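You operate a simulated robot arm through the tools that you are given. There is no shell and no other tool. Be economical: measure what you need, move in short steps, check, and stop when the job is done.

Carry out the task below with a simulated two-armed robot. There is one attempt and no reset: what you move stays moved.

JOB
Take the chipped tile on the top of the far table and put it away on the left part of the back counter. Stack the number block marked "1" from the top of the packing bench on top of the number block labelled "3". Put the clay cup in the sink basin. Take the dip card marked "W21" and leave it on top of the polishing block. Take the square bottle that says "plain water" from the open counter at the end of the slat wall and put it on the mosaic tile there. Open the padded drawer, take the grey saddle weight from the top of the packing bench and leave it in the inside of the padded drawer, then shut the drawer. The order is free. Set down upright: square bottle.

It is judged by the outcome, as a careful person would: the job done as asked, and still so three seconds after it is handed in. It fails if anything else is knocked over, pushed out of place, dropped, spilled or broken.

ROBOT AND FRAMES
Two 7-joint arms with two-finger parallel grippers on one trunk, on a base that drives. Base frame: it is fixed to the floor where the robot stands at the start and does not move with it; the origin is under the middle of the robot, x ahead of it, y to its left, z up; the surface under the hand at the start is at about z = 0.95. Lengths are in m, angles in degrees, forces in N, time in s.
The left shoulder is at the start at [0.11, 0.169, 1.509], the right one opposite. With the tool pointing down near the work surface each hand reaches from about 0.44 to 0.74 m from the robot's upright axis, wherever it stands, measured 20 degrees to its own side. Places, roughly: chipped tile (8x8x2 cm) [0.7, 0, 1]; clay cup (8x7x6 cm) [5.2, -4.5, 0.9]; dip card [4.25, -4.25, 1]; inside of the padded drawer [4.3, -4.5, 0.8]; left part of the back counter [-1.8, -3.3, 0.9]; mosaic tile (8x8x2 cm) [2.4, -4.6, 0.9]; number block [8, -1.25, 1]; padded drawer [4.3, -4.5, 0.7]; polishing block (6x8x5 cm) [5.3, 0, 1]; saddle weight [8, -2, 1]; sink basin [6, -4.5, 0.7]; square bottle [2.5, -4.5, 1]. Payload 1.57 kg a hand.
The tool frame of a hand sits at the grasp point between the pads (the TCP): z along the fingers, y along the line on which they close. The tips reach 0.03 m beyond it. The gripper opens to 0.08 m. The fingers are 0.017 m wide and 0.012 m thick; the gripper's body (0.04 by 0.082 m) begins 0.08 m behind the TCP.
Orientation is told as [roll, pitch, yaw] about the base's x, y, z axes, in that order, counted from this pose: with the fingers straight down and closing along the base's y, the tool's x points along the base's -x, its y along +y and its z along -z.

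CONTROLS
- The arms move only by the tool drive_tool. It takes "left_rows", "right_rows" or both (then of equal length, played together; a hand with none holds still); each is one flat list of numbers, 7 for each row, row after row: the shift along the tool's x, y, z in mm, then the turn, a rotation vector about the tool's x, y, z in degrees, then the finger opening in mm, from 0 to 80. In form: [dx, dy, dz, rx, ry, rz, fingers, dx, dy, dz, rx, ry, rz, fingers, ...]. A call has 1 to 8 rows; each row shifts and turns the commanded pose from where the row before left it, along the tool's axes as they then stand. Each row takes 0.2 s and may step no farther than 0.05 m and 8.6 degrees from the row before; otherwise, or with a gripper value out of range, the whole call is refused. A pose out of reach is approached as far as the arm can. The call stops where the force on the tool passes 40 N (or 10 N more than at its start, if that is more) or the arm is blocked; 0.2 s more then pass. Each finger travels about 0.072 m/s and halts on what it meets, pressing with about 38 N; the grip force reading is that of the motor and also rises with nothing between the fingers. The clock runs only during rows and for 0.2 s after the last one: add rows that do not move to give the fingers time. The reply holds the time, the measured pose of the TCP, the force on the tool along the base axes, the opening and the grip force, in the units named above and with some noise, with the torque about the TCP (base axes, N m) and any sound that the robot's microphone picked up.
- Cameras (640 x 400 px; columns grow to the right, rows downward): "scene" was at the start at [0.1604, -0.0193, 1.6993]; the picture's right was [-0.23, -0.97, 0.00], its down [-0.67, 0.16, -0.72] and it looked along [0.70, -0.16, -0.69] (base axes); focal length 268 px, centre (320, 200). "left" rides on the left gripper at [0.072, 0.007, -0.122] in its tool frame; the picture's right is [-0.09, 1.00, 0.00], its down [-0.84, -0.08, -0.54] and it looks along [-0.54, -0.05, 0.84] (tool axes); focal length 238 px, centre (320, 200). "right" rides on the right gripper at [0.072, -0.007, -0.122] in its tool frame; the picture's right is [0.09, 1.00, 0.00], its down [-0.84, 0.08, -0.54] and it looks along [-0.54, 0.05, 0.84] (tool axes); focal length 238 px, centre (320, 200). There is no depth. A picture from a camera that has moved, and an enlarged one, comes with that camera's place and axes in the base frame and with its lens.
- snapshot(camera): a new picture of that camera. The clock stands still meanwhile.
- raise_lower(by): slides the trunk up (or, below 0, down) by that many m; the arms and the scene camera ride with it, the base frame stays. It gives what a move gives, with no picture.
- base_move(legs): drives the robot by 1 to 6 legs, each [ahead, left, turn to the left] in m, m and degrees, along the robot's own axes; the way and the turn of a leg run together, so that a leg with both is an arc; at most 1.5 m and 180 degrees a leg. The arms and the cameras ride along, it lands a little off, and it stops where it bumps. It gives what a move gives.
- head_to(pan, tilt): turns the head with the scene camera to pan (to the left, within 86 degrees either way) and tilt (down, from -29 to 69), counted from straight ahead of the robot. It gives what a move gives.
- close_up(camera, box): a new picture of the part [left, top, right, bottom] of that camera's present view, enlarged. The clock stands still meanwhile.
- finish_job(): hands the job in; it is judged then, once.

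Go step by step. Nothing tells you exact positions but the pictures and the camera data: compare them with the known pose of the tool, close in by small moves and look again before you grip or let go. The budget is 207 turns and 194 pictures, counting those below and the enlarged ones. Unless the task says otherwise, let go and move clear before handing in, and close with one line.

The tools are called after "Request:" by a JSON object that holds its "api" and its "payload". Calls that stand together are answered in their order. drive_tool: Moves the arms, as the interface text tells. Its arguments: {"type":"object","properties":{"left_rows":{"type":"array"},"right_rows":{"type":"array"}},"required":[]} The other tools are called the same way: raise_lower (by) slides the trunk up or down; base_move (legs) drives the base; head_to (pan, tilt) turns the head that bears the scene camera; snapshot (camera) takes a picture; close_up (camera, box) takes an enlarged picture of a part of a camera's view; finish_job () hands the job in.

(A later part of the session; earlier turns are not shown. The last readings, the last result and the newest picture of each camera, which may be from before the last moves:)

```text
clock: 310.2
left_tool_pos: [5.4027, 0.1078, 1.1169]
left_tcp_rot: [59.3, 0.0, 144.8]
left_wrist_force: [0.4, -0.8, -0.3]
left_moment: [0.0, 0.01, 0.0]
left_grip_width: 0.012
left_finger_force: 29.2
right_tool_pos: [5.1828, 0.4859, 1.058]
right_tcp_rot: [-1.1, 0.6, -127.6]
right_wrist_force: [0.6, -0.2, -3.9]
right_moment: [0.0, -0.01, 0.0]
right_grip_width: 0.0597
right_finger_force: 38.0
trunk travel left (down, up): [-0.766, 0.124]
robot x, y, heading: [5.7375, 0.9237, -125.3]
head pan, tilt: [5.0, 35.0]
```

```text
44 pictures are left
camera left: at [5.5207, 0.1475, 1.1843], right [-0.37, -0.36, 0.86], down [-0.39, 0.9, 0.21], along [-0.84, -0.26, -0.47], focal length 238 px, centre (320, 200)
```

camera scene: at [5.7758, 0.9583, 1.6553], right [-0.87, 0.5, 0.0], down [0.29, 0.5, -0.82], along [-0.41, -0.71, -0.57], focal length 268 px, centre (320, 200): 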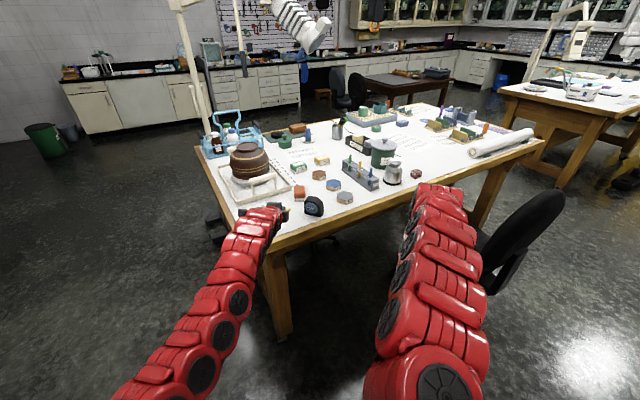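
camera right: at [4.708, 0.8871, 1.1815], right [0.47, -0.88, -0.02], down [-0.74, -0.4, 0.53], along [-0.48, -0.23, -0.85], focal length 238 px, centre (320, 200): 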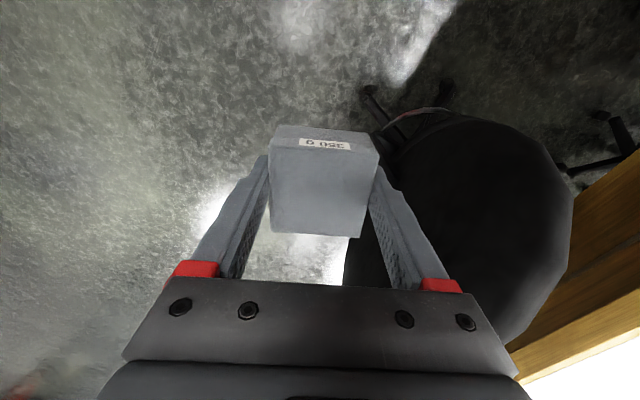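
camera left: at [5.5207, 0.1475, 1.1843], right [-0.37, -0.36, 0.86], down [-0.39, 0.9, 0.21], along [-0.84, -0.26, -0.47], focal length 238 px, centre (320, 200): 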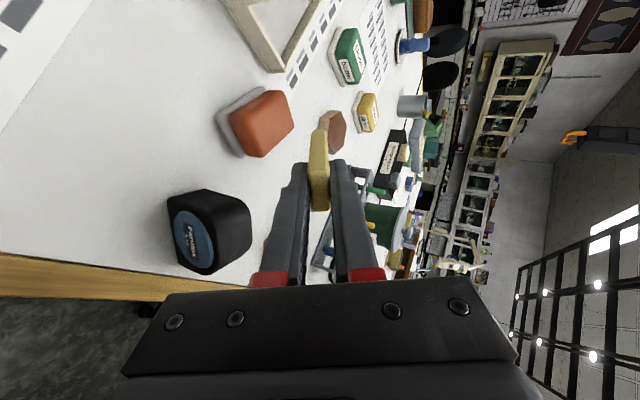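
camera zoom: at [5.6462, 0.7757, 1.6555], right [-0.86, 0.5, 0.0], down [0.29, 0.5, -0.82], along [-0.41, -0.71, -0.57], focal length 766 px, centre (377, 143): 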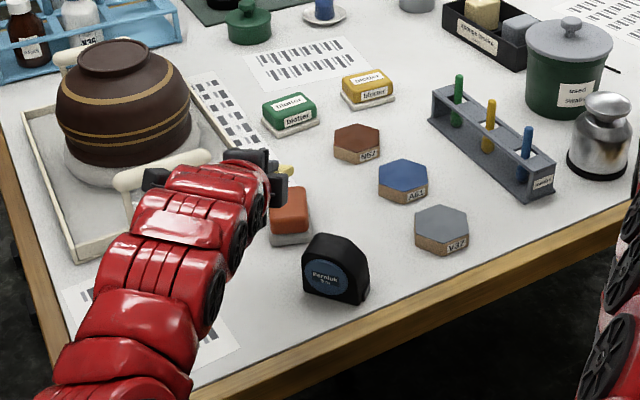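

Block top centre ≈[5.350, 0.030]. Moving the card 53 mm forward and lower to just above the block.

Request:
{"api": "drive_tool", "payload": {"left_rows": [0, 9, 15, 0, 0, 0, 4, 0, 9, 15, 0, 0, 0, 4, 0, 9, 15, 0, 0, 0, 4, 0, -17, 10, 0, 0, 0, 4, 0, -17, 10, 0, 0, 0, 4, 0, 0, 0, 0, 0, 0, 4]}}

Request:
{"api": "close_up", "payload": {"camera": "scene", "box": [250, 170, 350, 240]}}

Request:
{"api": "close_up", "payload": {"camera": "left", "box": [160, 60, 400, 240]}}

```text
clock: 311.6
left_tool_pos: [5.3727, 0.0629, 1.0766]
left_tcp_rot: [59.3, -0.2, 144.8]
left_wrist_force: [-0.7, -0.3, 0.1]
left_moment: [0.0, -0.01, -0.02]
left_grip_width: 0.0119
left_finger_force: 28.9
right_tool_pos: [5.1821, 0.4853, 1.0581]
right_tcp_rot: [-1.2, 0.6, -127.5]
right_wrist_force: [-0.4, -0.4, -3.6]
right_moment: [0.01, 0.0, 0.0]
right_grip_width: 0.0594
right_finger_force: 38.4
trunk travel left (down, up): [-0.766, 0.124]
robot x, y, heading: [5.7366, 0.9144, -125.5]
head pan, tilt: [5.0, 35.0]
```

```text
5.71 times, centred on (300, 205) of scene
camera zoom: at [5.6459, 0.7753, 1.6554], right [-0.86, 0.5, 0.0], down [0.29, 0.5, -0.82], along [-0.41, -0.71, -0.57], focal length 1533 px, centre (434, 171)
```

zoom: 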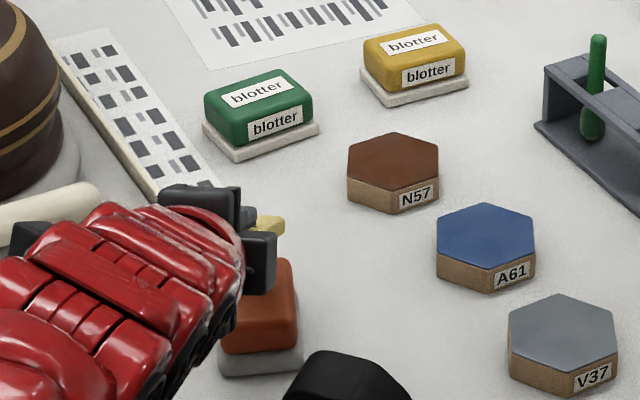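

```text
2.22 times, centred on (280, 150) of left
camera zoom: at [5.4904, 0.1036, 1.1445], right [-0.37, -0.36, 0.86], down [-0.39, 0.9, 0.21], along [-0.84, -0.26, -0.47], focal length 530 px, centre (409, 311)
```

zoom: 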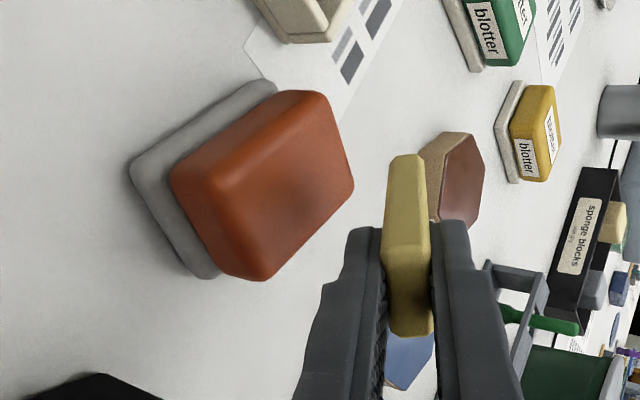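

The card line passes over the block centre. Lowering toward contact in small steps.

Request:
{"api": "drive_tool", "payload": {"left_rows": [0, -8.6, 5.1, 0, 0, 0, 4, 0, -8.6, 5.1, 0, 0, 0, 4, 0, -2.6, 1.5, 0, 0, 0, 4, 0, -2.6, 1.5, 0, 0, 0, 4, 0, -2.6, 1.5, 0, 0, 0, 4, 0, -1.7, 1, 0, 0, 0, 4, 0, 0, 0, 0, 0, 0, 4]}}

Request:
{"api": "close_up", "payload": {"camera": "left", "box": [160, 60, 400, 240]}}

Request:
{"api": "close_up", "payload": {"camera": "scene", "box": [260, 190, 320, 240]}}

```text
clock: 313.2
left_tool_pos: [5.3703, 0.0626, 1.0465]
left_tcp_rot: [59.2, -0.1, 144.7]
left_wrist_force: [0.3, 0.0, -0.6]
left_moment: [0.0, 0.02, 0.02]
left_grip_width: 0.0117
left_finger_force: 29.3
right_tool_pos: [5.1821, 0.4849, 1.0587]
right_tcp_rot: [-1.2, 0.7, -127.5]
right_wrist_force: [-0.8, 1.0, -3.5]
right_moment: [0.06, -0.01, 0.01]
right_grip_width: 0.0594
right_finger_force: 38.5
trunk travel left (down, up): [-0.766, 0.124]
robot x, y, heading: [5.735, 0.9151, -125.3]
head pan, tilt: [5.0, 35.0]
```

```text
2.22 times, centred on (280, 150) of left
camera zoom: at [5.489, 0.1037, 1.1139], right [-0.37, -0.36, 0.86], down [-0.39, 0.9, 0.21], along [-0.84, -0.26, -0.47], focal length 530 px, centre (409, 311)
```

zoom: 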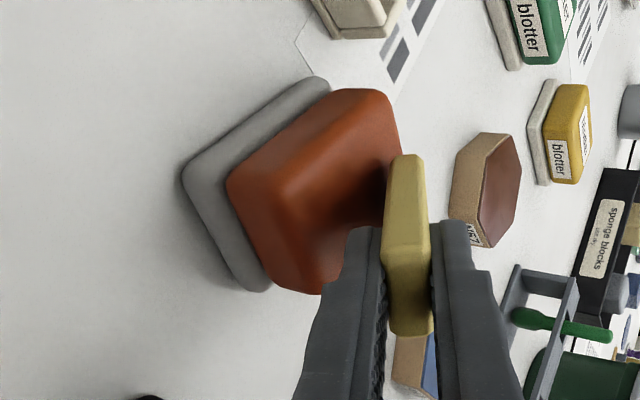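

```text
8.00 times, centred on (290, 215) of scene
camera zoom: at [5.6458, 0.775, 1.6554], right [-0.86, 0.5, 0.0], down [0.29, 0.5, -0.82], along [-0.41, -0.71, -0.57], focal length 2146 px, centre (560, 80)
```

zoom: 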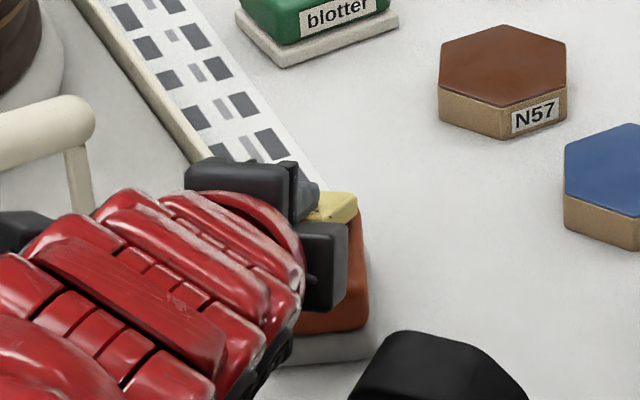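

Request:
{"api": "drive_tool", "payload": {"left_rows": [0, -2.2, 1.3, 0, 0, 0, 4, 0, -2.2, 1.3, 0, 0, 0, 4, 0, -2.2, 1.3, 0, 0, 0, 4, 0, -2.2, 1.3, 0, 0, 0, 4, 0, 0, 0, 0, 0, 0, 4]}}

Request:
{"api": "close_up", "payload": {"camera": "left", "box": [160, 60, 400, 240]}}

```text
clock: 314.4
left_tool_pos: [5.373, 0.0652, 1.041]
left_tcp_rot: [59.7, -0.1, 144.7]
left_wrist_force: [-0.1, -1.4, 19.2]
left_moment: [-1.1, 0.76, 0.06]
left_grip_width: 0.0125
left_finger_force: 29.5
right_tool_pos: [5.1832, 0.4866, 1.0607]
right_tcp_rot: [-1.1, 0.4, -127.6]
right_wrist_force: [-0.1, -1.3, -2.7]
right_moment: [0.01, -0.01, 0.02]
right_grip_width: 0.0596
right_finger_force: 38.3
trunk travel left (down, up): [-0.766, 0.124]
robot x, y, heading: [5.736, 0.9167, -125.3]
head pan, tilt: [5.0, 35.0]
```

```text
2.22 times, centred on (280, 150) of left
camera zoom: at [5.4904, 0.1058, 1.1077], right [-0.36, -0.36, 0.86], down [-0.39, 0.9, 0.21], along [-0.85, -0.26, -0.47], focal length 530 px, centre (409, 311)
```

zoom: 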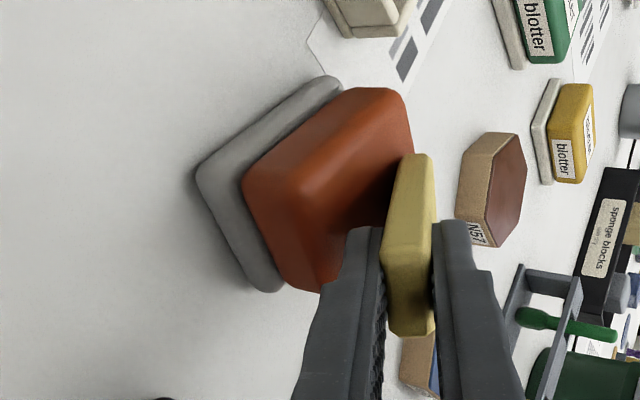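

The card's end is resting on the block (19 N at the expected point). Relieving the pressure, opening modestly so the lower finger eases the card down, then checking.

Request:
{"api": "drive_tool", "payload": {"left_rows": [0, 2.2, -1.3, 0, 0, 0, 4, 0, 0, 0, 0, 0, 0, 16, 0, 0, 0, 0, 0, 0, 24, 0, 0, 0, 0, 0, 0, 29, 0, 0, 0, 0, 0, 0, 29]}}

Request:
{"api": "close_up", "payload": {"camera": "left", "box": [160, 60, 400, 240]}}

```text
clock: 315.6
left_tool_pos: [5.3715, 0.0619, 1.0384]
left_tcp_rot: [59.3, -0.1, 144.8]
left_wrist_force: [0.0, -0.6, -0.3]
left_moment: [0.03, 0.0, 0.01]
left_grip_width: 0.029
left_finger_force: 0.0
right_tool_pos: [5.1824, 0.4851, 1.0579]
right_tcp_rot: [-1.1, 0.8, -127.6]
right_wrist_force: [-0.3, -0.8, -3.5]
right_moment: [0.01, 0.03, 0.0]
right_grip_width: 0.0593
right_finger_force: 38.0
trunk travel left (down, up): [-0.766, 0.124]
robot x, y, heading: [5.7373, 0.9176, -125.4]
head pan, tilt: [5.0, 35.0]
```

```text
2.22 times, centred on (280, 150) of left
camera zoom: at [5.4899, 0.1036, 1.1063], right [-0.37, -0.36, 0.86], down [-0.39, 0.9, 0.21], along [-0.84, -0.26, -0.47], focal length 530 px, centre (409, 311)
```

zoom: 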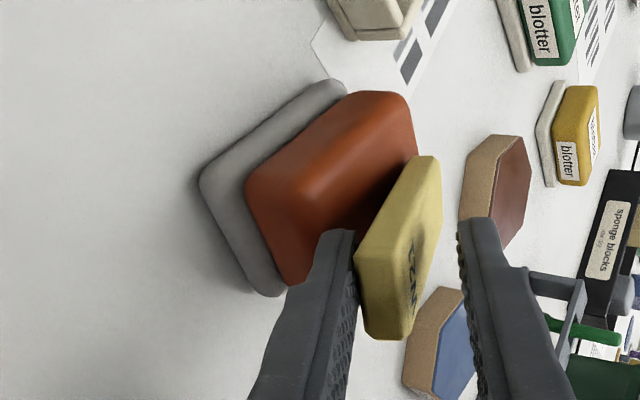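

The card leans on the lower finger as planned. Withdrawing along the tool axis.

Request:
{"api": "drive_tool", "payload": {"left_rows": [0, 0, -20, 0, 0, 0, 29, 0, 0, -49, 0, 0, 0, 29, 0, 0, -40, 0, 0, 0, 29, 0, 0, -20, 0, 0, 0, 29, 0, 0, 0, 0, 0, 0, 29]}}

Request:
{"api": "close_up", "payload": {"camera": "scene", "box": [250, 160, 350, 240]}}

Request:
{"api": "snapshot", "payload": {"camera": "left"}}

```text
clock: 316.8
left_tool_pos: [5.4017, 0.1078, 1.0754]
left_tcp_rot: [60.0, 0.0, 144.8]
left_wrist_force: [0.7, 0.4, 0.0]
left_moment: [-0.01, -0.02, 0.01]
left_grip_width: 0.0292
left_finger_force: 0.0
left hand out of reach, approached as far as the arm can: row 2, 3, 4
right_tool_pos: [5.1823, 0.485, 1.0585]
right_tcp_rot: [-1.0, 0.7, -127.5]
right_wrist_force: [-0.9, 0.5, -3.5]
right_moment: [-0.02, 0.0, -0.01]
right_grip_width: 0.0596
right_finger_force: 38.6
trunk travel left (down, up): [-0.766, 0.124]
robot x, y, heading: [5.7414, 0.9224, -125.2]
head pan, tilt: [5.0, 35.0]
```

```text
5.00 times, centred on (300, 200) of scene
camera zoom: at [5.6456, 0.7762, 1.6555], right [-0.86, 0.5, 0.0], down [0.29, 0.5, -0.82], along [-0.41, -0.71, -0.57], focal length 1341 px, centre (420, 200)
```

zoom: 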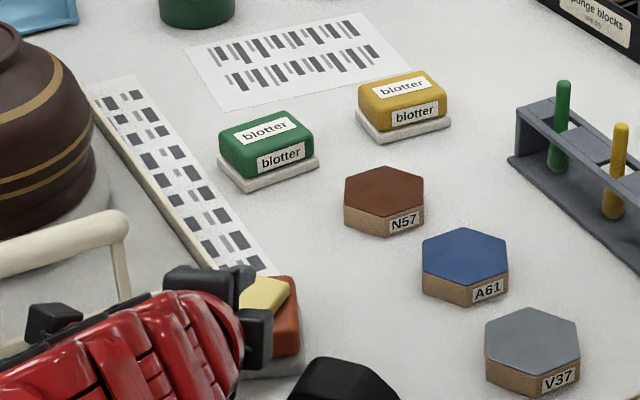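

```text
36 pictures are left
camera left: at [5.5187, 0.1502, 1.1422], right [-0.36, -0.35, 0.86], down [-0.39, 0.9, 0.2], along [-0.85, -0.26, -0.46], focal length 238 px, centre (320, 200)
```

left: 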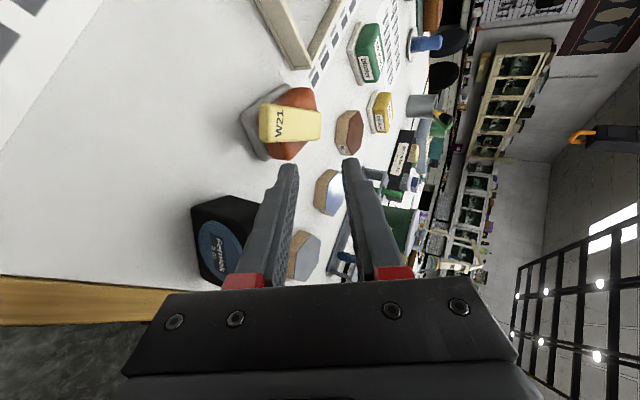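

W21 lies on the block. Backing the base away and verifying.

Request:
{"api": "base_move", "payload": {"legs": [[-0.35, 0, 0]]}}

Request:
{"api": "close_up", "payload": {"camera": "scene", "box": [260, 130, 360, 210]}}

```text
clock: 319.1
left_tool_pos: [5.595, 0.3962, 1.0731]
left_tcp_rot: [60.0, 0.0, 144.2]
left_wrist_force: [0.4, -0.4, 1.1]
left_moment: [-0.02, -0.02, 0.01]
left_grip_width: 0.0289
left_finger_force: 0.1
right_tool_pos: [5.3804, 0.7744, 1.0575]
right_tcp_rot: [-1.1, 0.7, -128.3]
right_wrist_force: [-0.1, 0.1, -4.0]
right_moment: [0.03, 0.0, -0.01]
right_grip_width: 0.0598
right_finger_force: 37.9
trunk travel left (down, up): [-0.766, 0.124]
robot x, y, heading: [5.9413, 1.204, -125.9]
head pan, tilt: [5.0, 35.0]
```

```text
5.00 times, centred on (310, 170) of scene
camera zoom: at [5.8474, 1.06, 1.6553], right [-0.86, 0.51, 0.0], down [0.3, 0.49, -0.82], along [-0.42, -0.7, -0.57], focal length 1341 px, centre (370, 350)
```

zoom: 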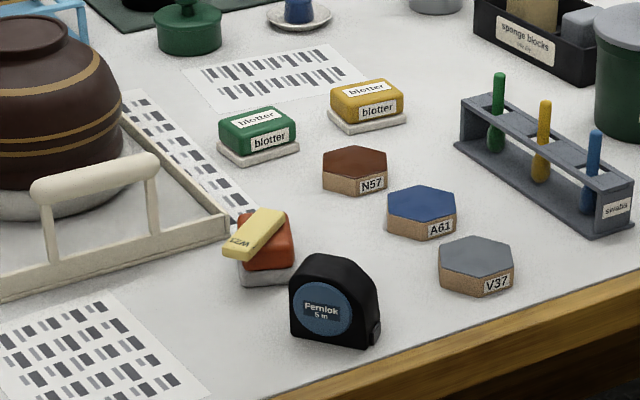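

The card lies flat and stable on the polishing block. Now straighten the left hand and drive back around to the padded drawer.

Request:
{"api": "drive_tool", "payload": {"left_rows": [0, -10, -20, 7.5, 0, 0, 60, 0, -10, -20, 7.5, 0, 0, 60, 0, -10, -20, 7.5, 0, 0, 60, 0, -15, -15, 7.5, 0, 0, 60, 0, -20, -10, 7.5, 0, 0, 60, 0, -20, -5, 7.5, 0, 0, 60, 0, -20, 0, 7.5, 0, 0, 60, 0, -10, 0, 7.5, 0, 0, 60]}}

Request:
{"api": "base_move", "payload": {"legs": [[0, 0.1, 36], [0, 0.9, 0], [1.5, 0, 0], [1.5, 0, 0], [0.85, 0, 0]]}}

Request:
{"api": "base_move", "payload": {"legs": [[0, -1.3, 0], [0, -1.1, 0]]}}

Request:
{"api": "snapshot", "payload": {"camera": "scene"}}

```text
clock: 320.9
left_tool_pos: [5.6999, 0.4749, 1.0614]
left_tcp_rot: [7.3, 1.6, 146.8]
left_wrist_force: [0.3, 0.2, -0.1]
left_moment: [0.03, -0.04, -0.03]
left_grip_width: 0.06
left_finger_force: 0.0
left hand out of reach, approached as far as the arm can: row 1, 2, 3
right_tool_pos: [5.3803, 0.7747, 1.0564]
right_tcp_rot: [-1.1, 0.7, -128.2]
right_wrist_force: [0.6, -0.4, -3.6]
right_moment: [0.0, -0.01, -0.01]
right_grip_width: 0.0596
right_finger_force: 38.3
trunk travel left (down, up): [-0.766, 0.124]
robot x, y, heading: [5.9384, 1.2043, -126.0]
head pan, tilt: [5.0, 35.0]
```

```text
clock: 345.4
left_tool_pos: [7.0907, -3.3962, 1.0634]
left_tcp_rot: [7.5, 1.5, -179.7]
left_wrist_force: [0.3, 0.3, 0.1]
left_moment: [0.01, -0.02, 0.01]
left_grip_width: 0.0599
left_finger_force: 0.0
right_tool_pos: [6.66, -3.3206, 1.0574]
right_tcp_rot: [-1.1, 0.6, -94.9]
right_wrist_force: [0.3, -0.4, -3.7]
right_moment: [0.01, -0.05, 0.03]
right_grip_width: 0.0595
right_finger_force: 38.0
trunk travel left (down, up): [-0.766, 0.124]
robot x, y, heading: [6.8937, -2.6599, -92.8]
head pan, tilt: [5.0, 35.0]
```

```text
clock: 357.3
left_tool_pos: [4.688, -3.3386, 1.0629]
left_tcp_rot: [7.5, 1.5, -177.7]
left_wrist_force: [0.3, -0.2, 0.2]
left_moment: [0.0, 0.02, 0.0]
left_grip_width: 0.0602
left_finger_force: 0.1
right_tool_pos: [4.2541, -3.2775, 1.0578]
right_tcp_rot: [-1.1, 0.5, -92.8]
right_wrist_force: [-0.3, 0.3, -3.7]
right_moment: [0.03, 0.02, 0.0]
right_grip_width: 0.0597
right_finger_force: 37.7
trunk travel left (down, up): [-0.766, 0.124]
robot x, y, heading: [4.4641, -2.6049, -90.4]
head pan, tilt: [5.0, 35.0]
```

```text
34 pictures are left
camera scene: at [4.4682, -2.7754, 1.6554], right [-1.0, -0.08, 0.0], down [-0.05, 0.57, -0.82], along [0.07, -0.82, -0.57], focal length 268 px, centre (320, 200)
```

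scene: 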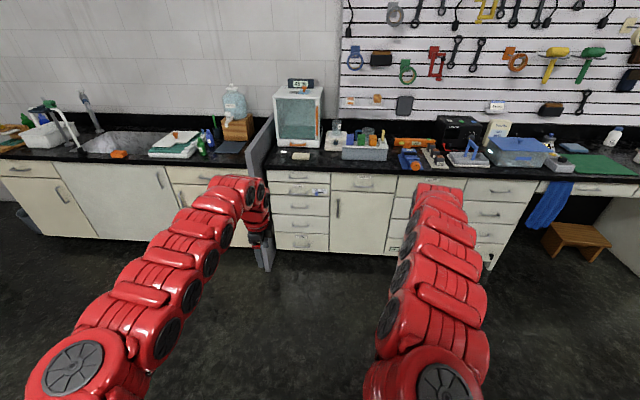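

Request:
{"api": "close_up", "payload": {"camera": "scene", "box": [260, 150, 520, 280]}}

```text
2.46 times, centred on (390, 215) of scene
camera zoom: at [4.4682, -2.7754, 1.6554], right [-1.0, -0.08, 0.0], down [-0.05, 0.57, -0.82], along [0.07, -0.82, -0.57], focal length 660 px, centre (148, 163)
```

zoom: 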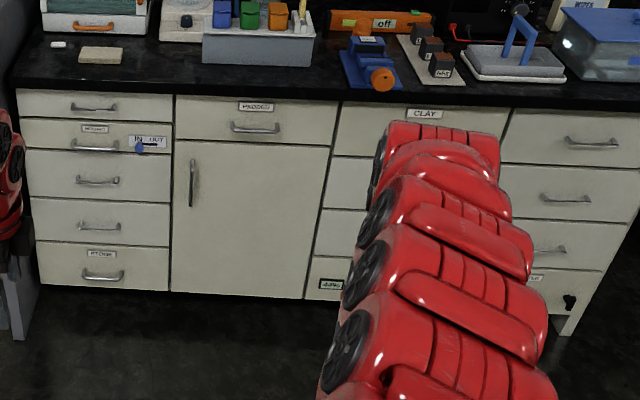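

"PADDED" is the drawer above the door; its handle is at about [4.315, -4.20, 0.788], bar along x. I'll position with the left hand in front of it, lowered and vertical, fingers closing along y.

Request:
{"api": "base_move", "payload": {"legs": [[0, -0.32, 0.4], [0.66, 0, 0]]}}

Request:
{"api": "drive_tool", "payload": {"left_rows": [0, -20, 10, 7.2, 0, 0, 60, 0, -30, 30, 0, 0, 0, 60, 0, -20, 40, 0, 0, 0, 60, 0, 0, 45, 0, 0, 0, 60, 0, 0, 45, 0, 0, 0, 60, 0, 0, 40, 0, 0, 0, 60, 0, 0, 0, 0, 0, 0, 60]}}

Request:
{"api": "head_to", "payload": {"pan": 10, "tilt": 50}}

Request:
{"api": "snapshot", "payload": {"camera": "scene"}}

Request:
{"api": "snapshot", "payload": {"camera": "left"}}

```text
clock: 362.8
left_tool_pos: [4.3457, -4.0054, 1.0645]
left_tcp_rot: [7.4, 1.4, -178.8]
left_wrist_force: [-1.1, 0.3, -1.0]
left_moment: [0.02, -0.02, 0.0]
left_grip_width: 0.0601
left_finger_force: 0.1
right_tool_pos: [3.9146, -3.9382, 1.0582]
right_tcp_rot: [-1.1, 0.7, -93.8]
right_wrist_force: [0.5, -0.7, -3.8]
right_moment: [0.02, -0.04, -0.02]
right_grip_width: 0.0595
right_finger_force: 37.6
trunk travel left (down, up): [-0.766, 0.124]
robot x, y, heading: [4.1333, -3.269, -91.4]
head pan, tilt: [5.0, 35.0]
```

```text
clock: 364.4
left_tool_pos: [4.3512, -3.9361, 0.8521]
left_tcp_rot: [0.3, 1.6, -178.7]
left_wrist_force: [0.3, -0.1, -0.5]
left_moment: [-0.01, -0.02, 0.03]
left_grip_width: 0.0601
left_finger_force: 0.0
right_tool_pos: [3.9136, -3.9385, 1.058]
right_tcp_rot: [-1.1, 0.7, -93.8]
right_wrist_force: [-1.4, 0.8, -3.1]
right_moment: [0.03, 0.02, 0.0]
right_grip_width: 0.0594
right_finger_force: 38.3
trunk travel left (down, up): [-0.766, 0.124]
robot x, y, heading: [4.1357, -3.2703, -91.4]
head pan, tilt: [5.0, 35.0]
```

```text
clock: 365.1
left_tool_pos: [4.3506, -3.9353, 0.8512]
left_tcp_rot: [0.4, 1.5, -178.8]
left_wrist_force: [1.4, 0.3, 0.0]
left_moment: [-0.01, 0.0, -0.02]
left_grip_width: 0.06
left_finger_force: 0.1
right_tool_pos: [3.9144, -3.9376, 1.0578]
right_tcp_rot: [-1.2, 0.7, -93.8]
right_wrist_force: [0.6, -0.4, -3.3]
right_moment: [0.04, -0.03, -0.02]
right_grip_width: 0.0596
right_finger_force: 38.2
trunk travel left (down, up): [-0.766, 0.124]
robot x, y, heading: [4.1346, -3.2658, -91.3]
head pan, tilt: [10.0, 50.0]
```

```text
32 pictures are left
camera scene: at [4.1424, -3.4281, 1.6337], right [-0.99, -0.15, 0.0], down [-0.11, 0.76, -0.64], along [0.1, -0.64, -0.77], focal length 268 px, centre (320, 200)
```

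scene: 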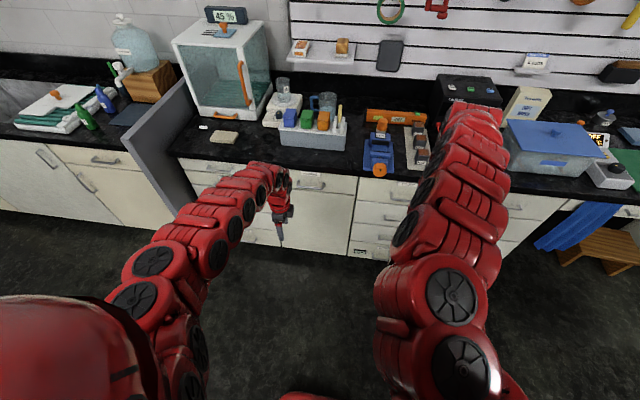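

```text
31 pictures are left
camera left: at [4.4197, -3.9413, 0.9757], right [-0.07, -1.0, 0.0], down [-0.85, 0.06, 0.52], along [-0.52, 0.03, -0.85], focal length 238 px, centre (320, 200)
```

left: 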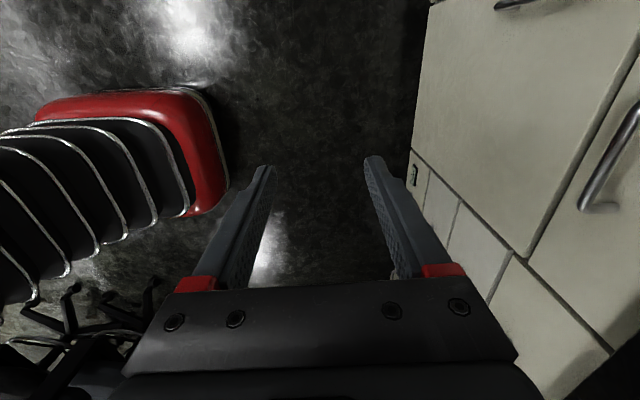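

Next I lower the trunk 0.1 m and tilt the left hand 60° so the fingers point forward-down with vertical-ish closing, to clamp the bar handle.

Request:
{"api": "raise_lower", "payload": {"by": -0.1}}

Request:
{"api": "drive_tool", "payload": {"left_rows": [0, 15, -11, -7.5, 0, 0, 50, 0, 16.3, -8.9, -7.5, 0, 0, 50, 0, 17.3, -6.7, -7.5, 0, 0, 50, 0, 18.1, -4.4, -7.5, 0, 0, 50, 0, 18.5, -2, -7.5, 0, 0, 50, 0, 18.6, 0.4, -7.5, 0, 0, 50, 0, 18.4, 2.8, -7.5, 0, 0, 50, 0, 17.9, 5.2, -7.5, 0, 0, 50]}}

Request:
{"api": "snapshot", "payload": {"camera": "left"}}

```text
clock: 366.4
left_tool_pos: [4.351, -3.9363, 0.7524]
left_tcp_rot: [0.3, 1.5, -178.8]
left_wrist_force: [0.5, -0.8, 0.1]
left_moment: [0.01, -0.01, 0.0]
left_grip_width: 0.0603
left_finger_force: 0.1
right_tool_pos: [3.9139, -3.9392, 0.9582]
right_tcp_rot: [-1.1, 0.6, -93.8]
right_wrist_force: [0.3, 0.5, -3.4]
right_moment: [0.0, 0.01, 0.0]
right_grip_width: 0.0594
right_finger_force: 38.3
trunk travel left (down, up): [-0.666, 0.224]
robot x, y, heading: [4.1319, -3.2707, -91.2]
head pan, tilt: [10.0, 50.0]
```

```text
clock: 368.2
left_tool_pos: [4.358, -4.0427, 0.8205]
left_tcp_rot: [52.8, 2.4, -178.3]
left_wrist_force: [0.4, 0.9, -0.3]
left_moment: [0.0, 0.03, -0.02]
left_grip_width: 0.05
left_finger_force: 0.1
left hand out of reach, approached as far as the arm can: row 5, 7
right_tool_pos: [3.9146, -3.9385, 0.9588]
right_tcp_rot: [-1.1, 0.6, -93.8]
right_wrist_force: [0.5, -0.4, -3.5]
right_moment: [0.04, 0.03, 0.01]
right_grip_width: 0.0594
right_finger_force: 38.0
trunk travel left (down, up): [-0.666, 0.224]
robot x, y, heading: [4.1284, -3.2713, -91.3]
head pan, tilt: [10.0, 50.0]
```

```text
30 pictures are left
camera left: at [4.4242, -3.9485, 0.9032], right [-0.11, -0.61, 0.79], down [-0.86, 0.45, 0.23], along [-0.5, -0.65, -0.57], focal length 238 px, centre (320, 200)
```

left: 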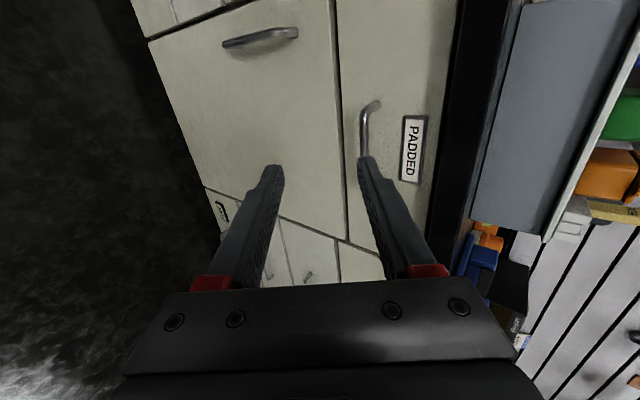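

Handle bar ≈[4.35, -4.19, 0.775]. Finishing the tilt and lining up the finger mid-plane with the bar.

Request:
{"api": "drive_tool", "payload": {"left_rows": [0, 10, 10, -3.6, 0, 0, 50, 0, 10, 20, -3.6, 0, 0, 50, 0, 11, 20, 0, 0, 0, 50, 0, 0, 0, 0, 0, 0, 45]}}

Request:
{"api": "snapshot", "payload": {"camera": "left"}}

```text
clock: 369.2
left_tool_pos: [4.3596, -4.1009, 0.8204]
left_tcp_rot: [60.0, 2.4, -178.4]
left_wrist_force: [-1.0, 0.0, -0.1]
left_moment: [0.02, 0.02, 0.01]
left_grip_width: 0.0446
left_finger_force: 0.0
right_tool_pos: [3.9148, -3.9382, 0.9593]
right_tcp_rot: [-1.1, 0.6, -93.7]
right_wrist_force: [0.7, 0.5, -2.9]
right_moment: [-0.02, -0.03, 0.01]
right_grip_width: 0.0598
right_finger_force: 37.9
trunk travel left (down, up): [-0.666, 0.224]
robot x, y, heading: [4.1365, -3.269, -91.3]
head pan, tilt: [10.0, 50.0]
```

```text
29 pictures are left
camera left: at [4.4258, -3.9974, 0.8903], right [-0.12, -0.5, 0.86], down [-0.86, 0.48, 0.17], along [-0.5, -0.72, -0.49], focal length 238 px, centre (320, 200)
```

left: 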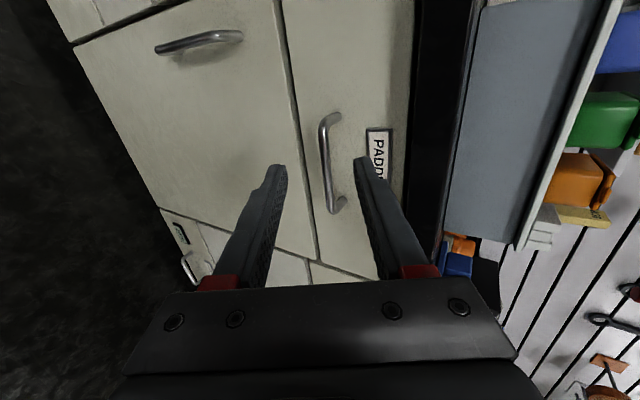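

The bar is in the finger mid-plane. Lowering 40 mm, shifting to the bar centre, then driving 5 cm forward.

Request:
{"api": "drive_tool", "payload": {"left_rows": [-12, -17, 10, 0, 0, 0, 45, -12, -17, 10, 0, 0, 0, 45, 0, 0, 0, 0, 0, 0, 45]}}

Request:
{"api": "base_move", "payload": {"legs": [[0.05, 0, 0]]}}

Request:
{"api": "snapshot", "payload": {"camera": "left"}}

```text
clock: 370.1
left_tool_pos: [4.3389, -4.1012, 0.7811]
left_tcp_rot: [60.0, 2.5, -178.4]
left_wrist_force: [0.2, 0.5, -0.2]
left_moment: [0.01, 0.03, -0.03]
left_grip_width: 0.045
left_finger_force: 0.2
right_tool_pos: [3.9145, -3.9385, 0.9583]
right_tcp_rot: [-1.2, 0.7, -93.7]
right_wrist_force: [0.7, 0.1, -3.5]
right_moment: [0.02, 0.01, 0.02]
right_grip_width: 0.0595
right_finger_force: 38.3
trunk travel left (down, up): [-0.666, 0.224]
robot x, y, heading: [4.1327, -3.2688, -91.2]
head pan, tilt: [10.0, 50.0]
```

```text
clock: 371.0
left_tool_pos: [4.336, -4.1508, 0.7817]
left_tcp_rot: [60.0, 2.5, -178.4]
left_wrist_force: [0.0, -0.1, -0.5]
left_moment: [0.0, 0.03, 0.02]
left_grip_width: 0.0453
left_finger_force: 0.0
right_tool_pos: [3.9125, -3.9867, 0.9572]
right_tcp_rot: [-1.2, 0.7, -93.8]
right_wrist_force: [0.5, -1.1, -3.5]
right_moment: [0.0, 0.0, 0.0]
right_grip_width: 0.0593
right_finger_force: 38.3
trunk travel left (down, up): [-0.666, 0.224]
robot x, y, heading: [4.1318, -3.3194, -91.9]
head pan, tilt: [10.0, 50.0]
```

```text
28 pictures are left
camera left: at [4.4031, -4.0469, 0.8507], right [-0.12, -0.5, 0.86], down [-0.86, 0.48, 0.17], along [-0.5, -0.72, -0.49], focal length 238 px, centre (320, 200)
```

left: 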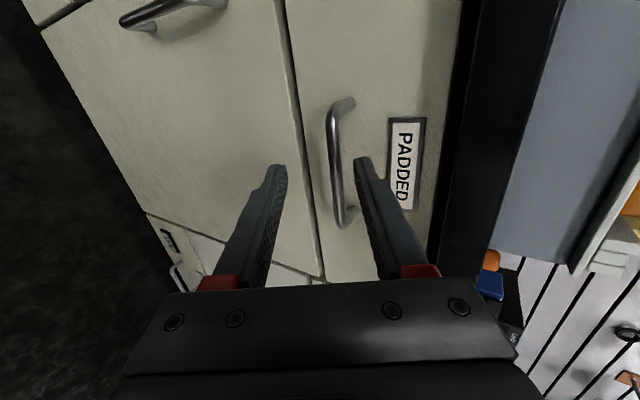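

Bar is between the fingers; fine-aligning 9 mm and advancing 25 mm, then closing.

Request:
{"api": "drive_tool", "payload": {"left_rows": [0, 9, 0, 0, 0, 0, 45, 0, 0, 12, 0, 0, 0, 45, 0, 0, 12, 0, 0, 0, 45, 0, 0, 0, 0, 0, 0, 2, 0, 0, 0, 0, 0, 0, 2, 0, 0, 0, 0, 0, 0, 2, 0, 0, 0, 0, 0, 0, 2]}}

Request:
{"api": "snapshot", "payload": {"camera": "left"}}

```text
clock: 372.6
left_tool_pos: [4.3369, -4.1642, 0.783]
left_tcp_rot: [60.0, 2.5, -178.3]
left_wrist_force: [-0.2, 0.4, 0.3]
left_moment: [-0.03, -0.01, 0.02]
left_grip_width: 0.0019
left_finger_force: 0.1
left hand out of reach, approached as far as the arm can: row 3
right_tool_pos: [3.9128, -3.9869, 0.9574]
right_tcp_rot: [-1.1, 0.7, -93.7]
right_wrist_force: [0.2, -0.2, -3.2]
right_moment: [0.04, -0.04, -0.02]
right_grip_width: 0.0594
right_finger_force: 38.1
trunk travel left (down, up): [-0.666, 0.224]
robot x, y, heading: [4.1355, -3.3195, -91.6]
head pan, tilt: [10.0, 50.0]
```

```text
27 pictures are left
camera left: at [4.4035, -4.0612, 0.8516], right [-0.12, -0.5, 0.86], down [-0.86, 0.48, 0.17], along [-0.5, -0.72, -0.49], focal length 238 px, centre (320, 200)
```

left: 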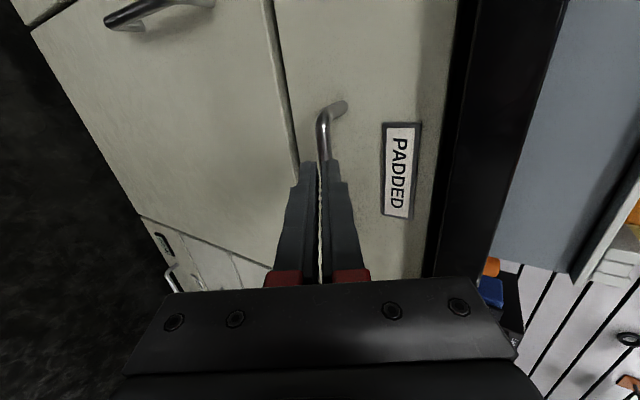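

The bar is just beyond the tips and well aligned. Opening, driving 3 cm further, then closing.

Request:
{"api": "drive_tool", "payload": {"left_rows": [0, 0, 0, 0, 0, 0, 45, 0, 0, 0, 0, 0, 0, 45]}}

Request:
{"api": "base_move", "payload": {"legs": [[0.025, 0, 0]]}}

Request:
{"api": "drive_tool", "payload": {"left_rows": [0, -6, 4, 0, 0, 0, 45, 0, -6, 6, 0, 0, 0, 45, 0, 0, 6, 0, 0, 0, 45, 0, 0, 0, 0, 0, 0, 2, 0, 0, 0, 0, 0, 0, 2, 0, 0, 0, 0, 0, 0, 2, 0, 0, 0, 0, 0, 0, 2]}}

Request:
{"api": "snapshot", "payload": {"camera": "left"}}

```text
clock: 373.2
left_tool_pos: [4.3371, -4.1646, 0.7818]
left_tcp_rot: [60.0, 2.5, -178.4]
left_wrist_force: [-0.4, 0.5, -0.1]
left_moment: [0.0, 0.0, -0.01]
left_grip_width: 0.045
left_finger_force: 0.1
right_tool_pos: [3.9117, -3.987, 0.9577]
right_tcp_rot: [-1.1, 0.7, -93.8]
right_wrist_force: [-0.1, 0.5, -3.9]
right_moment: [0.04, 0.0, 0.0]
right_grip_width: 0.0594
right_finger_force: 38.1
trunk travel left (down, up): [-0.666, 0.224]
robot x, y, heading: [4.133, -3.3173, -91.3]
head pan, tilt: [10.0, 50.0]
```

```text
clock: 374.0
left_tool_pos: [4.3382, -4.1869, 0.7832]
left_tcp_rot: [60.1, 2.5, -178.2]
left_wrist_force: [-0.9, -0.9, 0.6]
left_moment: [0.01, 0.0, -0.01]
left_grip_width: 0.0451
left_finger_force: 0.1
right_tool_pos: [3.9122, -4.0091, 0.96]
right_tcp_rot: [-1.1, 0.6, -93.7]
right_wrist_force: [0.4, -1.0, -2.7]
right_moment: [-0.02, 0.01, -0.04]
right_grip_width: 0.0595
right_finger_force: 37.9
trunk travel left (down, up): [-0.666, 0.224]
robot x, y, heading: [4.1277, -3.344, -91.4]
head pan, tilt: [10.0, 50.0]
```

```text
clock: 375.6
left_tool_pos: [4.3391, -4.1904, 0.7704]
left_tcp_rot: [60.1, 2.5, -178.3]
left_wrist_force: [-0.2, 0.5, -0.1]
left_moment: [-0.01, 0.02, -0.01]
left_grip_width: 0.0021
left_finger_force: 0.1
left hand out of reach, approached as far as the arm can: row 2, 3
right_tool_pos: [3.9124, -4.0112, 0.9573]
right_tcp_rot: [-1.1, 0.7, -93.7]
right_wrist_force: [-0.4, -0.3, -2.8]
right_moment: [0.04, -0.02, -0.03]
right_grip_width: 0.0595
right_finger_force: 38.2
trunk travel left (down, up): [-0.666, 0.224]
robot x, y, heading: [4.1284, -3.3398, -91.5]
head pan, tilt: [10.0, 50.0]
```

```text
26 pictures are left
camera left: at [4.4052, -4.087, 0.8407], right [-0.12, -0.5, 0.86], down [-0.86, 0.48, 0.17], along [-0.5, -0.72, -0.49], focal length 238 px, centre (320, 200)
```

left: 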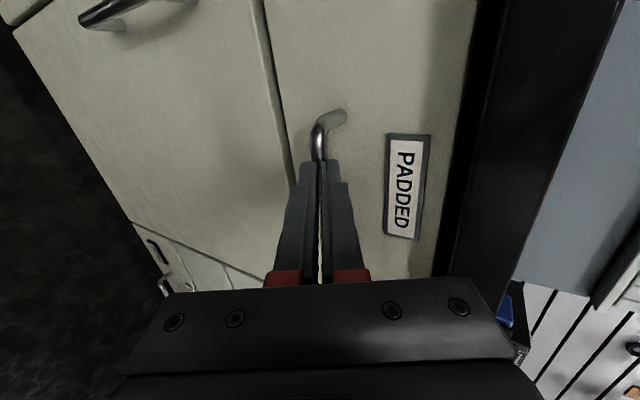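

Still just short: bar at y≈-4.23. Opening, lowering 12 mm, driving 3 cm more.

Request:
{"api": "drive_tool", "payload": {"left_rows": [0, 0, 0, 0, 0, 0, 45, 0, 0, 0, 0, 0, 0, 45, 0, 0, 0, 0, 0, 0, 45]}}

Request:
{"api": "raise_lower", "payload": {"by": -0.012}}

Request:
{"api": "base_move", "payload": {"legs": [[0.03, 0, 0]]}}

Request:
{"api": "drive_tool", "payload": {"left_rows": [0, 0, 0, 0, 0, 0, 2, 0, 0, 0, 0, 0, 0, 2, 0, 0, 0, 0, 0, 0, 2, 0, 0, 0, 0, 0, 0, 2]}}

Request:
{"api": "snapshot", "payload": {"camera": "left"}}

```text
clock: 376.4
left_tool_pos: [4.3396, -4.1907, 0.7702]
left_tcp_rot: [60.1, 2.5, -178.3]
left_wrist_force: [0.4, 0.4, 0.3]
left_moment: [0.02, 0.0, -0.02]
left_grip_width: 0.0449
left_finger_force: 0.1
right_tool_pos: [3.9132, -4.0114, 0.9586]
right_tcp_rot: [-1.2, 0.7, -93.7]
right_wrist_force: [-0.3, 1.1, -3.7]
right_moment: [0.03, -0.01, 0.02]
right_grip_width: 0.0598
right_finger_force: 37.9
trunk travel left (down, up): [-0.666, 0.224]
robot x, y, heading: [4.1346, -3.3427, -91.6]
head pan, tilt: [10.0, 50.0]
```

```text
clock: 377.0
left_tool_pos: [4.3397, -4.1907, 0.7601]
left_tcp_rot: [60.1, 2.5, -178.3]
left_wrist_force: [0.2, 0.2, 0.2]
left_moment: [0.03, 0.02, 0.0]
left_grip_width: 0.045
left_finger_force: 0.1
right_tool_pos: [3.9128, -4.0097, 0.9471]
right_tcp_rot: [-1.0, 0.5, -93.7]
right_wrist_force: [-0.2, -0.5, -3.4]
right_moment: [0.01, 0.01, 0.03]
right_grip_width: 0.0597
right_finger_force: 38.6
trunk travel left (down, up): [-0.654, 0.236]
robot x, y, heading: [4.1344, -3.3442, -91.4]
head pan, tilt: [10.0, 50.0]
```

```text
clock: 377.9
left_tool_pos: [4.3392, -4.217, 0.7592]
left_tcp_rot: [60.1, 2.5, -178.4]
left_wrist_force: [0.1, 11.1, 4.0]
left_moment: [-0.36, 0.04, -0.05]
left_grip_width: 0.0435
left_finger_force: 0.1
right_tool_pos: [3.9143, -4.0367, 0.9462]
right_tcp_rot: [-1.1, 0.6, -93.6]
right_wrist_force: [0.9, 0.3, -3.2]
right_moment: [-0.01, -0.04, 0.0]
right_grip_width: 0.0596
right_finger_force: 38.3
trunk travel left (down, up): [-0.654, 0.236]
robot x, y, heading: [4.1325, -3.3695, -91.6]
head pan, tilt: [10.0, 50.0]
stopped in leg 1: the force on the tool passed its limit at 317 N (the readings are from after the stop); the commanded pose is now the measured one
```

```text
clock: 378.9
left_tool_pos: [4.3375, -4.2181, 0.7555]
left_tcp_rot: [59.7, 2.4, -178.5]
left_wrist_force: [-2.6, 9.9, -13.3]
left_moment: [0.06, 0.43, 0.23]
left_grip_width: 0.0122
left_finger_force: 29.3
right_tool_pos: [3.9133, -4.0402, 0.9451]
right_tcp_rot: [-1.1, 0.7, -93.7]
right_wrist_force: [0.0, 0.3, -3.6]
right_moment: [0.02, -0.01, -0.03]
right_grip_width: 0.0596
right_finger_force: 38.1
trunk travel left (down, up): [-0.654, 0.236]
robot x, y, heading: [4.1286, -3.3706, -91.3]
head pan, tilt: [10.0, 50.0]
```

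```text
25 pictures are left
camera left: at [4.4044, -4.1146, 0.8261], right [-0.11, -0.5, 0.86], down [-0.86, 0.48, 0.17], along [-0.5, -0.72, -0.49], focal length 238 px, centre (320, 200)
```

left: 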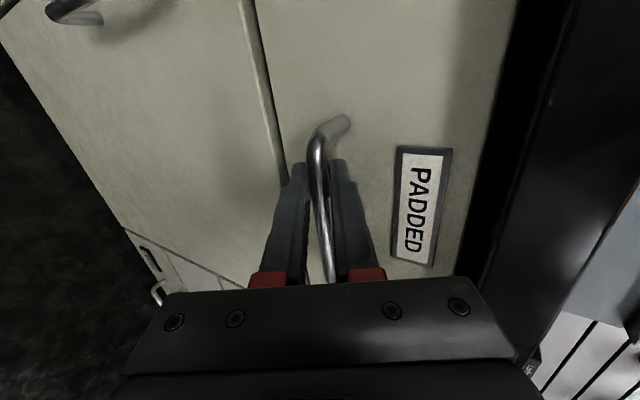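

The bar is gripped (12 mm). Pulling the drawer by backing the base 0.28 m.

Request:
{"api": "base_move", "payload": {"legs": [[-0.1, 0, 0], [-0.18, 0, 0]]}}

Request:
{"api": "snapshot", "payload": {"camera": "scene"}}

```text
clock: 381.2
left_tool_pos: [4.3503, -3.9393, 0.7573]
left_tcp_rot: [60.1, 2.6, -178.0]
left_wrist_force: [-3.8, -4.5, -10.1]
left_moment: [0.0, 0.04, -0.01]
left_grip_width: 0.0129
left_finger_force: 9.8
right_tool_pos: [3.9232, -3.7623, 0.9446]
right_tcp_rot: [-1.2, 0.9, -93.2]
right_wrist_force: [0.1, 0.2, -3.1]
right_moment: [-0.01, -0.01, -0.01]
right_grip_width: 0.0596
right_finger_force: 38.0
trunk travel left (down, up): [-0.654, 0.236]
robot x, y, heading: [4.1354, -3.0921, -91.0]
head pan, tilt: [10.0, 50.0]
```

```text
24 pictures are left
camera scene: at [4.1475, -3.2515, 1.5215], right [-0.99, -0.15, 0.0], down [-0.12, 0.76, -0.64], along [0.1, -0.63, -0.77], focal length 268 px, centre (320, 200)
```

scene: 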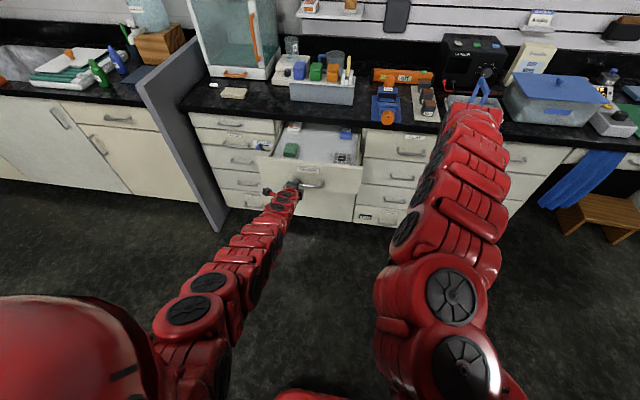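

The drawer is open. Looking inside.

Request:
{"api": "close_up", "payload": {"camera": "scene", "box": [245, 110, 385, 210]}}

```text
4.00 times, centred on (315, 160) of scene
camera zoom: at [4.1475, -3.2515, 1.5215], right [-0.99, -0.15, 0.0], down [-0.12, 0.76, -0.64], along [0.1, -0.63, -0.77], focal length 1073 px, centre (340, 360)
```

zoom: 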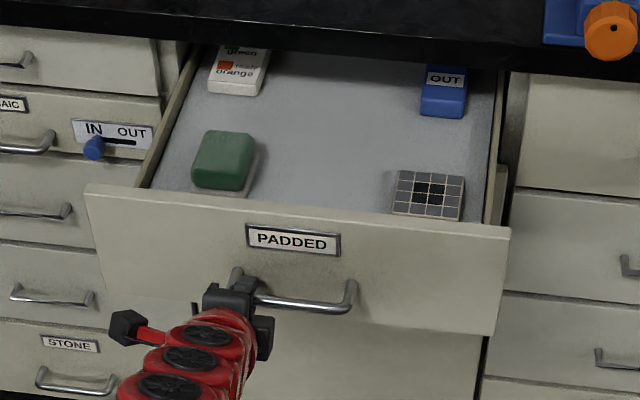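

Free padded space: about x 4.24–4.37, y≈-4.15. First release the handle: open and retreat along the tool axis, then back off.

Request:
{"api": "drive_tool", "payload": {"left_rows": [0, 0, 0, 0, 0, 0, 40, 0, 0, 0, 0, 0, 0, 50, 0, 0, 0, 0, 0, 0, 50, 0, 0, -20, 0, 0, 0, 50, 0, 0, -25, 0, 0, 0, 50, 0, 0, -20, 0, 0, 0, 50, 0, 0, 0, 0, 0, 0, 50]}}

Request:
{"api": "base_move", "payload": {"legs": [[-0.25, 0, 0]]}}

Request:
{"api": "drive_tool", "payload": {"left_rows": [0, -15, -10, 7.5, 0, 0, 50, 0, -15, -5, 7.5, 0, 0, 50, 0, -12, -5, 7.5, 0, 0, 50, 0, -10, -10, 7.5, 0, 0, 50, 0, -10, -15, 7.5, 0, 0, 50, 0, -10, -20, 7.5, 0, 0, 50, 0, -5, -30, 7.5, 0, 0, 50, 0, -5, -35, 7.5, 0, 0, 50]}}

```text
clock: 382.8
left_tool_pos: [4.348, -3.8851, 0.7925]
left_tcp_rot: [60.2, 2.7, -178.0]
left_wrist_force: [0.2, 0.3, -0.8]
left_moment: [0.0, 0.02, -0.01]
left_grip_width: 0.0501
left_finger_force: 0.0
right_tool_pos: [3.9221, -3.7615, 0.9451]
right_tcp_rot: [-1.1, 0.7, -93.4]
right_wrist_force: [0.3, -0.2, -3.8]
right_moment: [0.02, 0.0, 0.02]
right_grip_width: 0.0593
right_finger_force: 37.9
trunk travel left (down, up): [-0.654, 0.236]
robot x, y, heading: [4.1361, -3.0931, -90.8]
head pan, tilt: [10.0, 50.0]
```

```text
clock: 384.6
left_tool_pos: [4.3528, -3.6357, 0.7912]
left_tcp_rot: [60.1, 2.6, -177.9]
left_wrist_force: [0.4, 0.5, -0.4]
left_moment: [0.0, 0.0, -0.02]
left_grip_width: 0.0499
left_finger_force: 0.1
right_tool_pos: [3.927, -3.5148, 0.9455]
right_tcp_rot: [-1.2, 0.7, -93.1]
right_wrist_force: [-0.2, 0.6, -3.0]
right_moment: [-0.03, 0.02, 0.02]
right_grip_width: 0.0595
right_finger_force: 37.2
trunk travel left (down, up): [-0.654, 0.236]
robot x, y, heading: [4.1392, -2.8464, -90.8]
head pan, tilt: [10.0, 50.0]
```

```text
clock: 386.4
left_tool_pos: [4.3521, -3.5312, 0.8515]
left_tcp_rot: [0.1, 2.5, -177.8]
left_wrist_force: [-0.2, 0.1, 0.0]
left_moment: [-0.01, -0.01, -0.01]
left_grip_width: 0.0502
left_finger_force: 0.0
left hand out of reach, approached as far as the arm can: row 5
right_tool_pos: [3.9285, -3.5141, 0.9454]
right_tcp_rot: [-1.1, 0.7, -93.3]
right_wrist_force: [-0.5, -0.6, -3.1]
right_moment: [-0.02, 0.03, -0.02]
right_grip_width: 0.0592
right_finger_force: 38.5
trunk travel left (down, up): [-0.654, 0.236]
robot x, y, heading: [4.1441, -2.8428, -91.0]
head pan, tilt: [10.0, 50.0]
```

Raising the left hand out of the way, then driving so the right hand comes over the open drawer.

Request:
{"api": "drive_tool", "payload": {"left_rows": [0, 0, -45, 0, 0, 0, 50, 0, 0, -45, 0, 0, 0, 50, 0, 0, -45, 0, 0, 0, 50, 0, 0, -45, 0, 0, 0, 50, 0, 0, 0, 0, 0, 0, 50]}}

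Request:
{"api": "base_move", "payload": {"legs": [[0, 0.375, 0.9], [0.61, 0, 0]]}}

Request:
{"api": "snapshot", "payload": {"camera": "right"}}

Request:
{"api": "snapshot", "payload": {"camera": "scene"}}

```text
clock: 387.6
left_tool_pos: [4.3413, -3.5292, 1.0323]
left_tcp_rot: [0.1, 2.6, -177.8]
left_wrist_force: [0.1, -0.2, 0.2]
left_moment: [0.01, -0.04, 0.0]
left_grip_width: 0.0499
left_finger_force: 0.0
right_tool_pos: [3.9289, -3.5138, 0.9449]
right_tcp_rot: [-1.1, 0.7, -93.2]
right_wrist_force: [-0.6, 0.2, -2.6]
right_moment: [0.01, 0.02, 0.0]
right_grip_width: 0.0595
right_finger_force: 37.7
trunk travel left (down, up): [-0.654, 0.236]
robot x, y, heading: [4.1399, -2.8456, -91.0]
head pan, tilt: [10.0, 50.0]
```

```text
clock: 392.9
left_tool_pos: [4.7062, -4.1388, 1.0329]
left_tcp_rot: [0.1, 2.6, -177.5]
left_wrist_force: [-0.8, 0.2, -0.2]
left_moment: [-0.02, 0.02, -0.01]
left_grip_width: 0.0502
left_finger_force: 0.1
right_tool_pos: [4.291, -4.1274, 0.9464]
right_tcp_rot: [-1.1, 0.7, -92.9]
right_wrist_force: [-0.2, -0.8, -4.4]
right_moment: [0.03, 0.03, 0.0]
right_grip_width: 0.0591
right_finger_force: 38.4
trunk travel left (down, up): [-0.654, 0.236]
robot x, y, heading: [4.4989, -3.4557, -90.5]
head pan, tilt: [10.0, 50.0]
```

```text
22 pictures are left
camera right: at [4.2915, -4.0578, 1.0689], right [1.0, 0.04, -0.02], down [0.04, -0.85, 0.53], along [0.01, -0.53, -0.85], focal length 238 px, centre (320, 200)
```

right: 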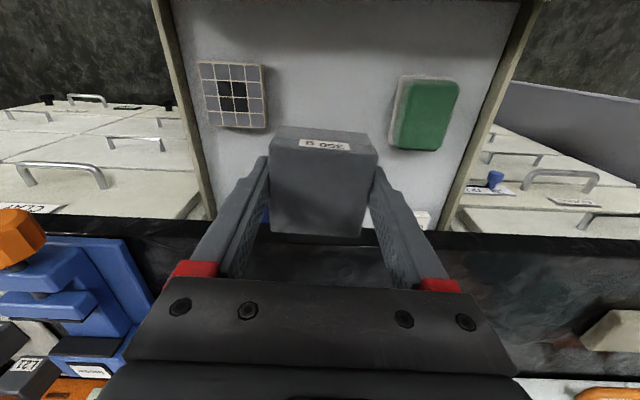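

```text
21 pictures are left
camera scene: at [4.513, -3.6136, 1.5217], right [-0.99, -0.16, 0.0], down [-0.12, 0.76, -0.64], along [0.1, -0.63, -0.77], focal length 268 px, centre (320, 200)
```

scene: 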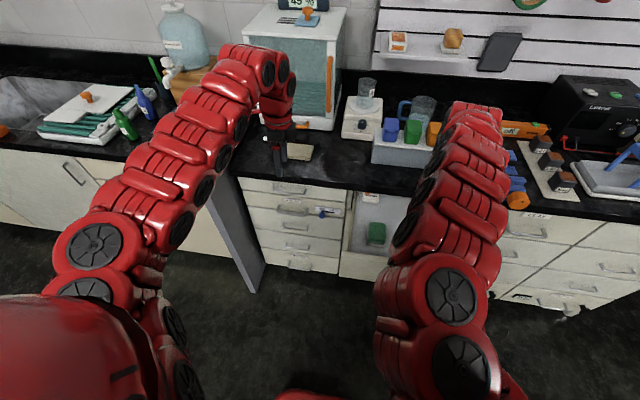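

Over the drawer, between the tile and the green block. Nudging 8 mm and lowering.

Request:
{"api": "drive_tool", "payload": {"right_rows": [0, 8, 20, 0, 0, 0, 45, 0, 0, 30, 0, 0, 0, 45, 0, 0, 30, 0, 0, 0, 45, 0, 0, 25, 0, 0, 0, 45, 0, 0, 15, 0, 0, 0, 45, 0, 0, 0, 0, 0, 0, 45]}}

Request:
{"api": "snapshot", "payload": {"camera": "right"}}

```text
clock: 394.4
left_tool_pos: [4.7072, -4.1389, 1.033]
left_tcp_rot: [0.0, 2.6, -177.4]
left_wrist_force: [-0.3, -0.5, -1.1]
left_moment: [0.01, 0.0, -0.02]
left_grip_width: 0.0499
left_finger_force: 0.1
right_tool_pos: [4.2981, -4.127, 0.825]
right_tcp_rot: [-1.1, 0.7, -93.0]
right_wrist_force: [-0.5, -0.1, -3.0]
right_moment: [0.02, -0.03, 0.02]
right_grip_width: 0.0593
right_finger_force: 37.6
trunk travel left (down, up): [-0.654, 0.236]
robot x, y, heading: [4.5051, -3.4552, -90.7]
head pan, tilt: [10.0, 50.0]
```

```text
20 pictures are left
camera right: at [4.2972, -4.0568, 0.9484], right [1.0, 0.04, -0.02], down [0.04, -0.85, 0.53], along [0.01, -0.53, -0.85], focal length 238 px, centre (320, 200)
```

right: 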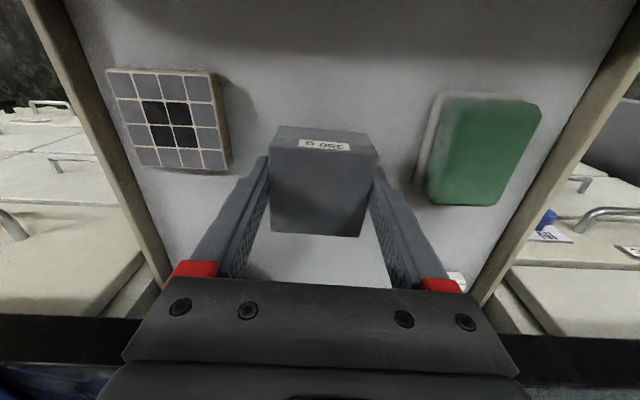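

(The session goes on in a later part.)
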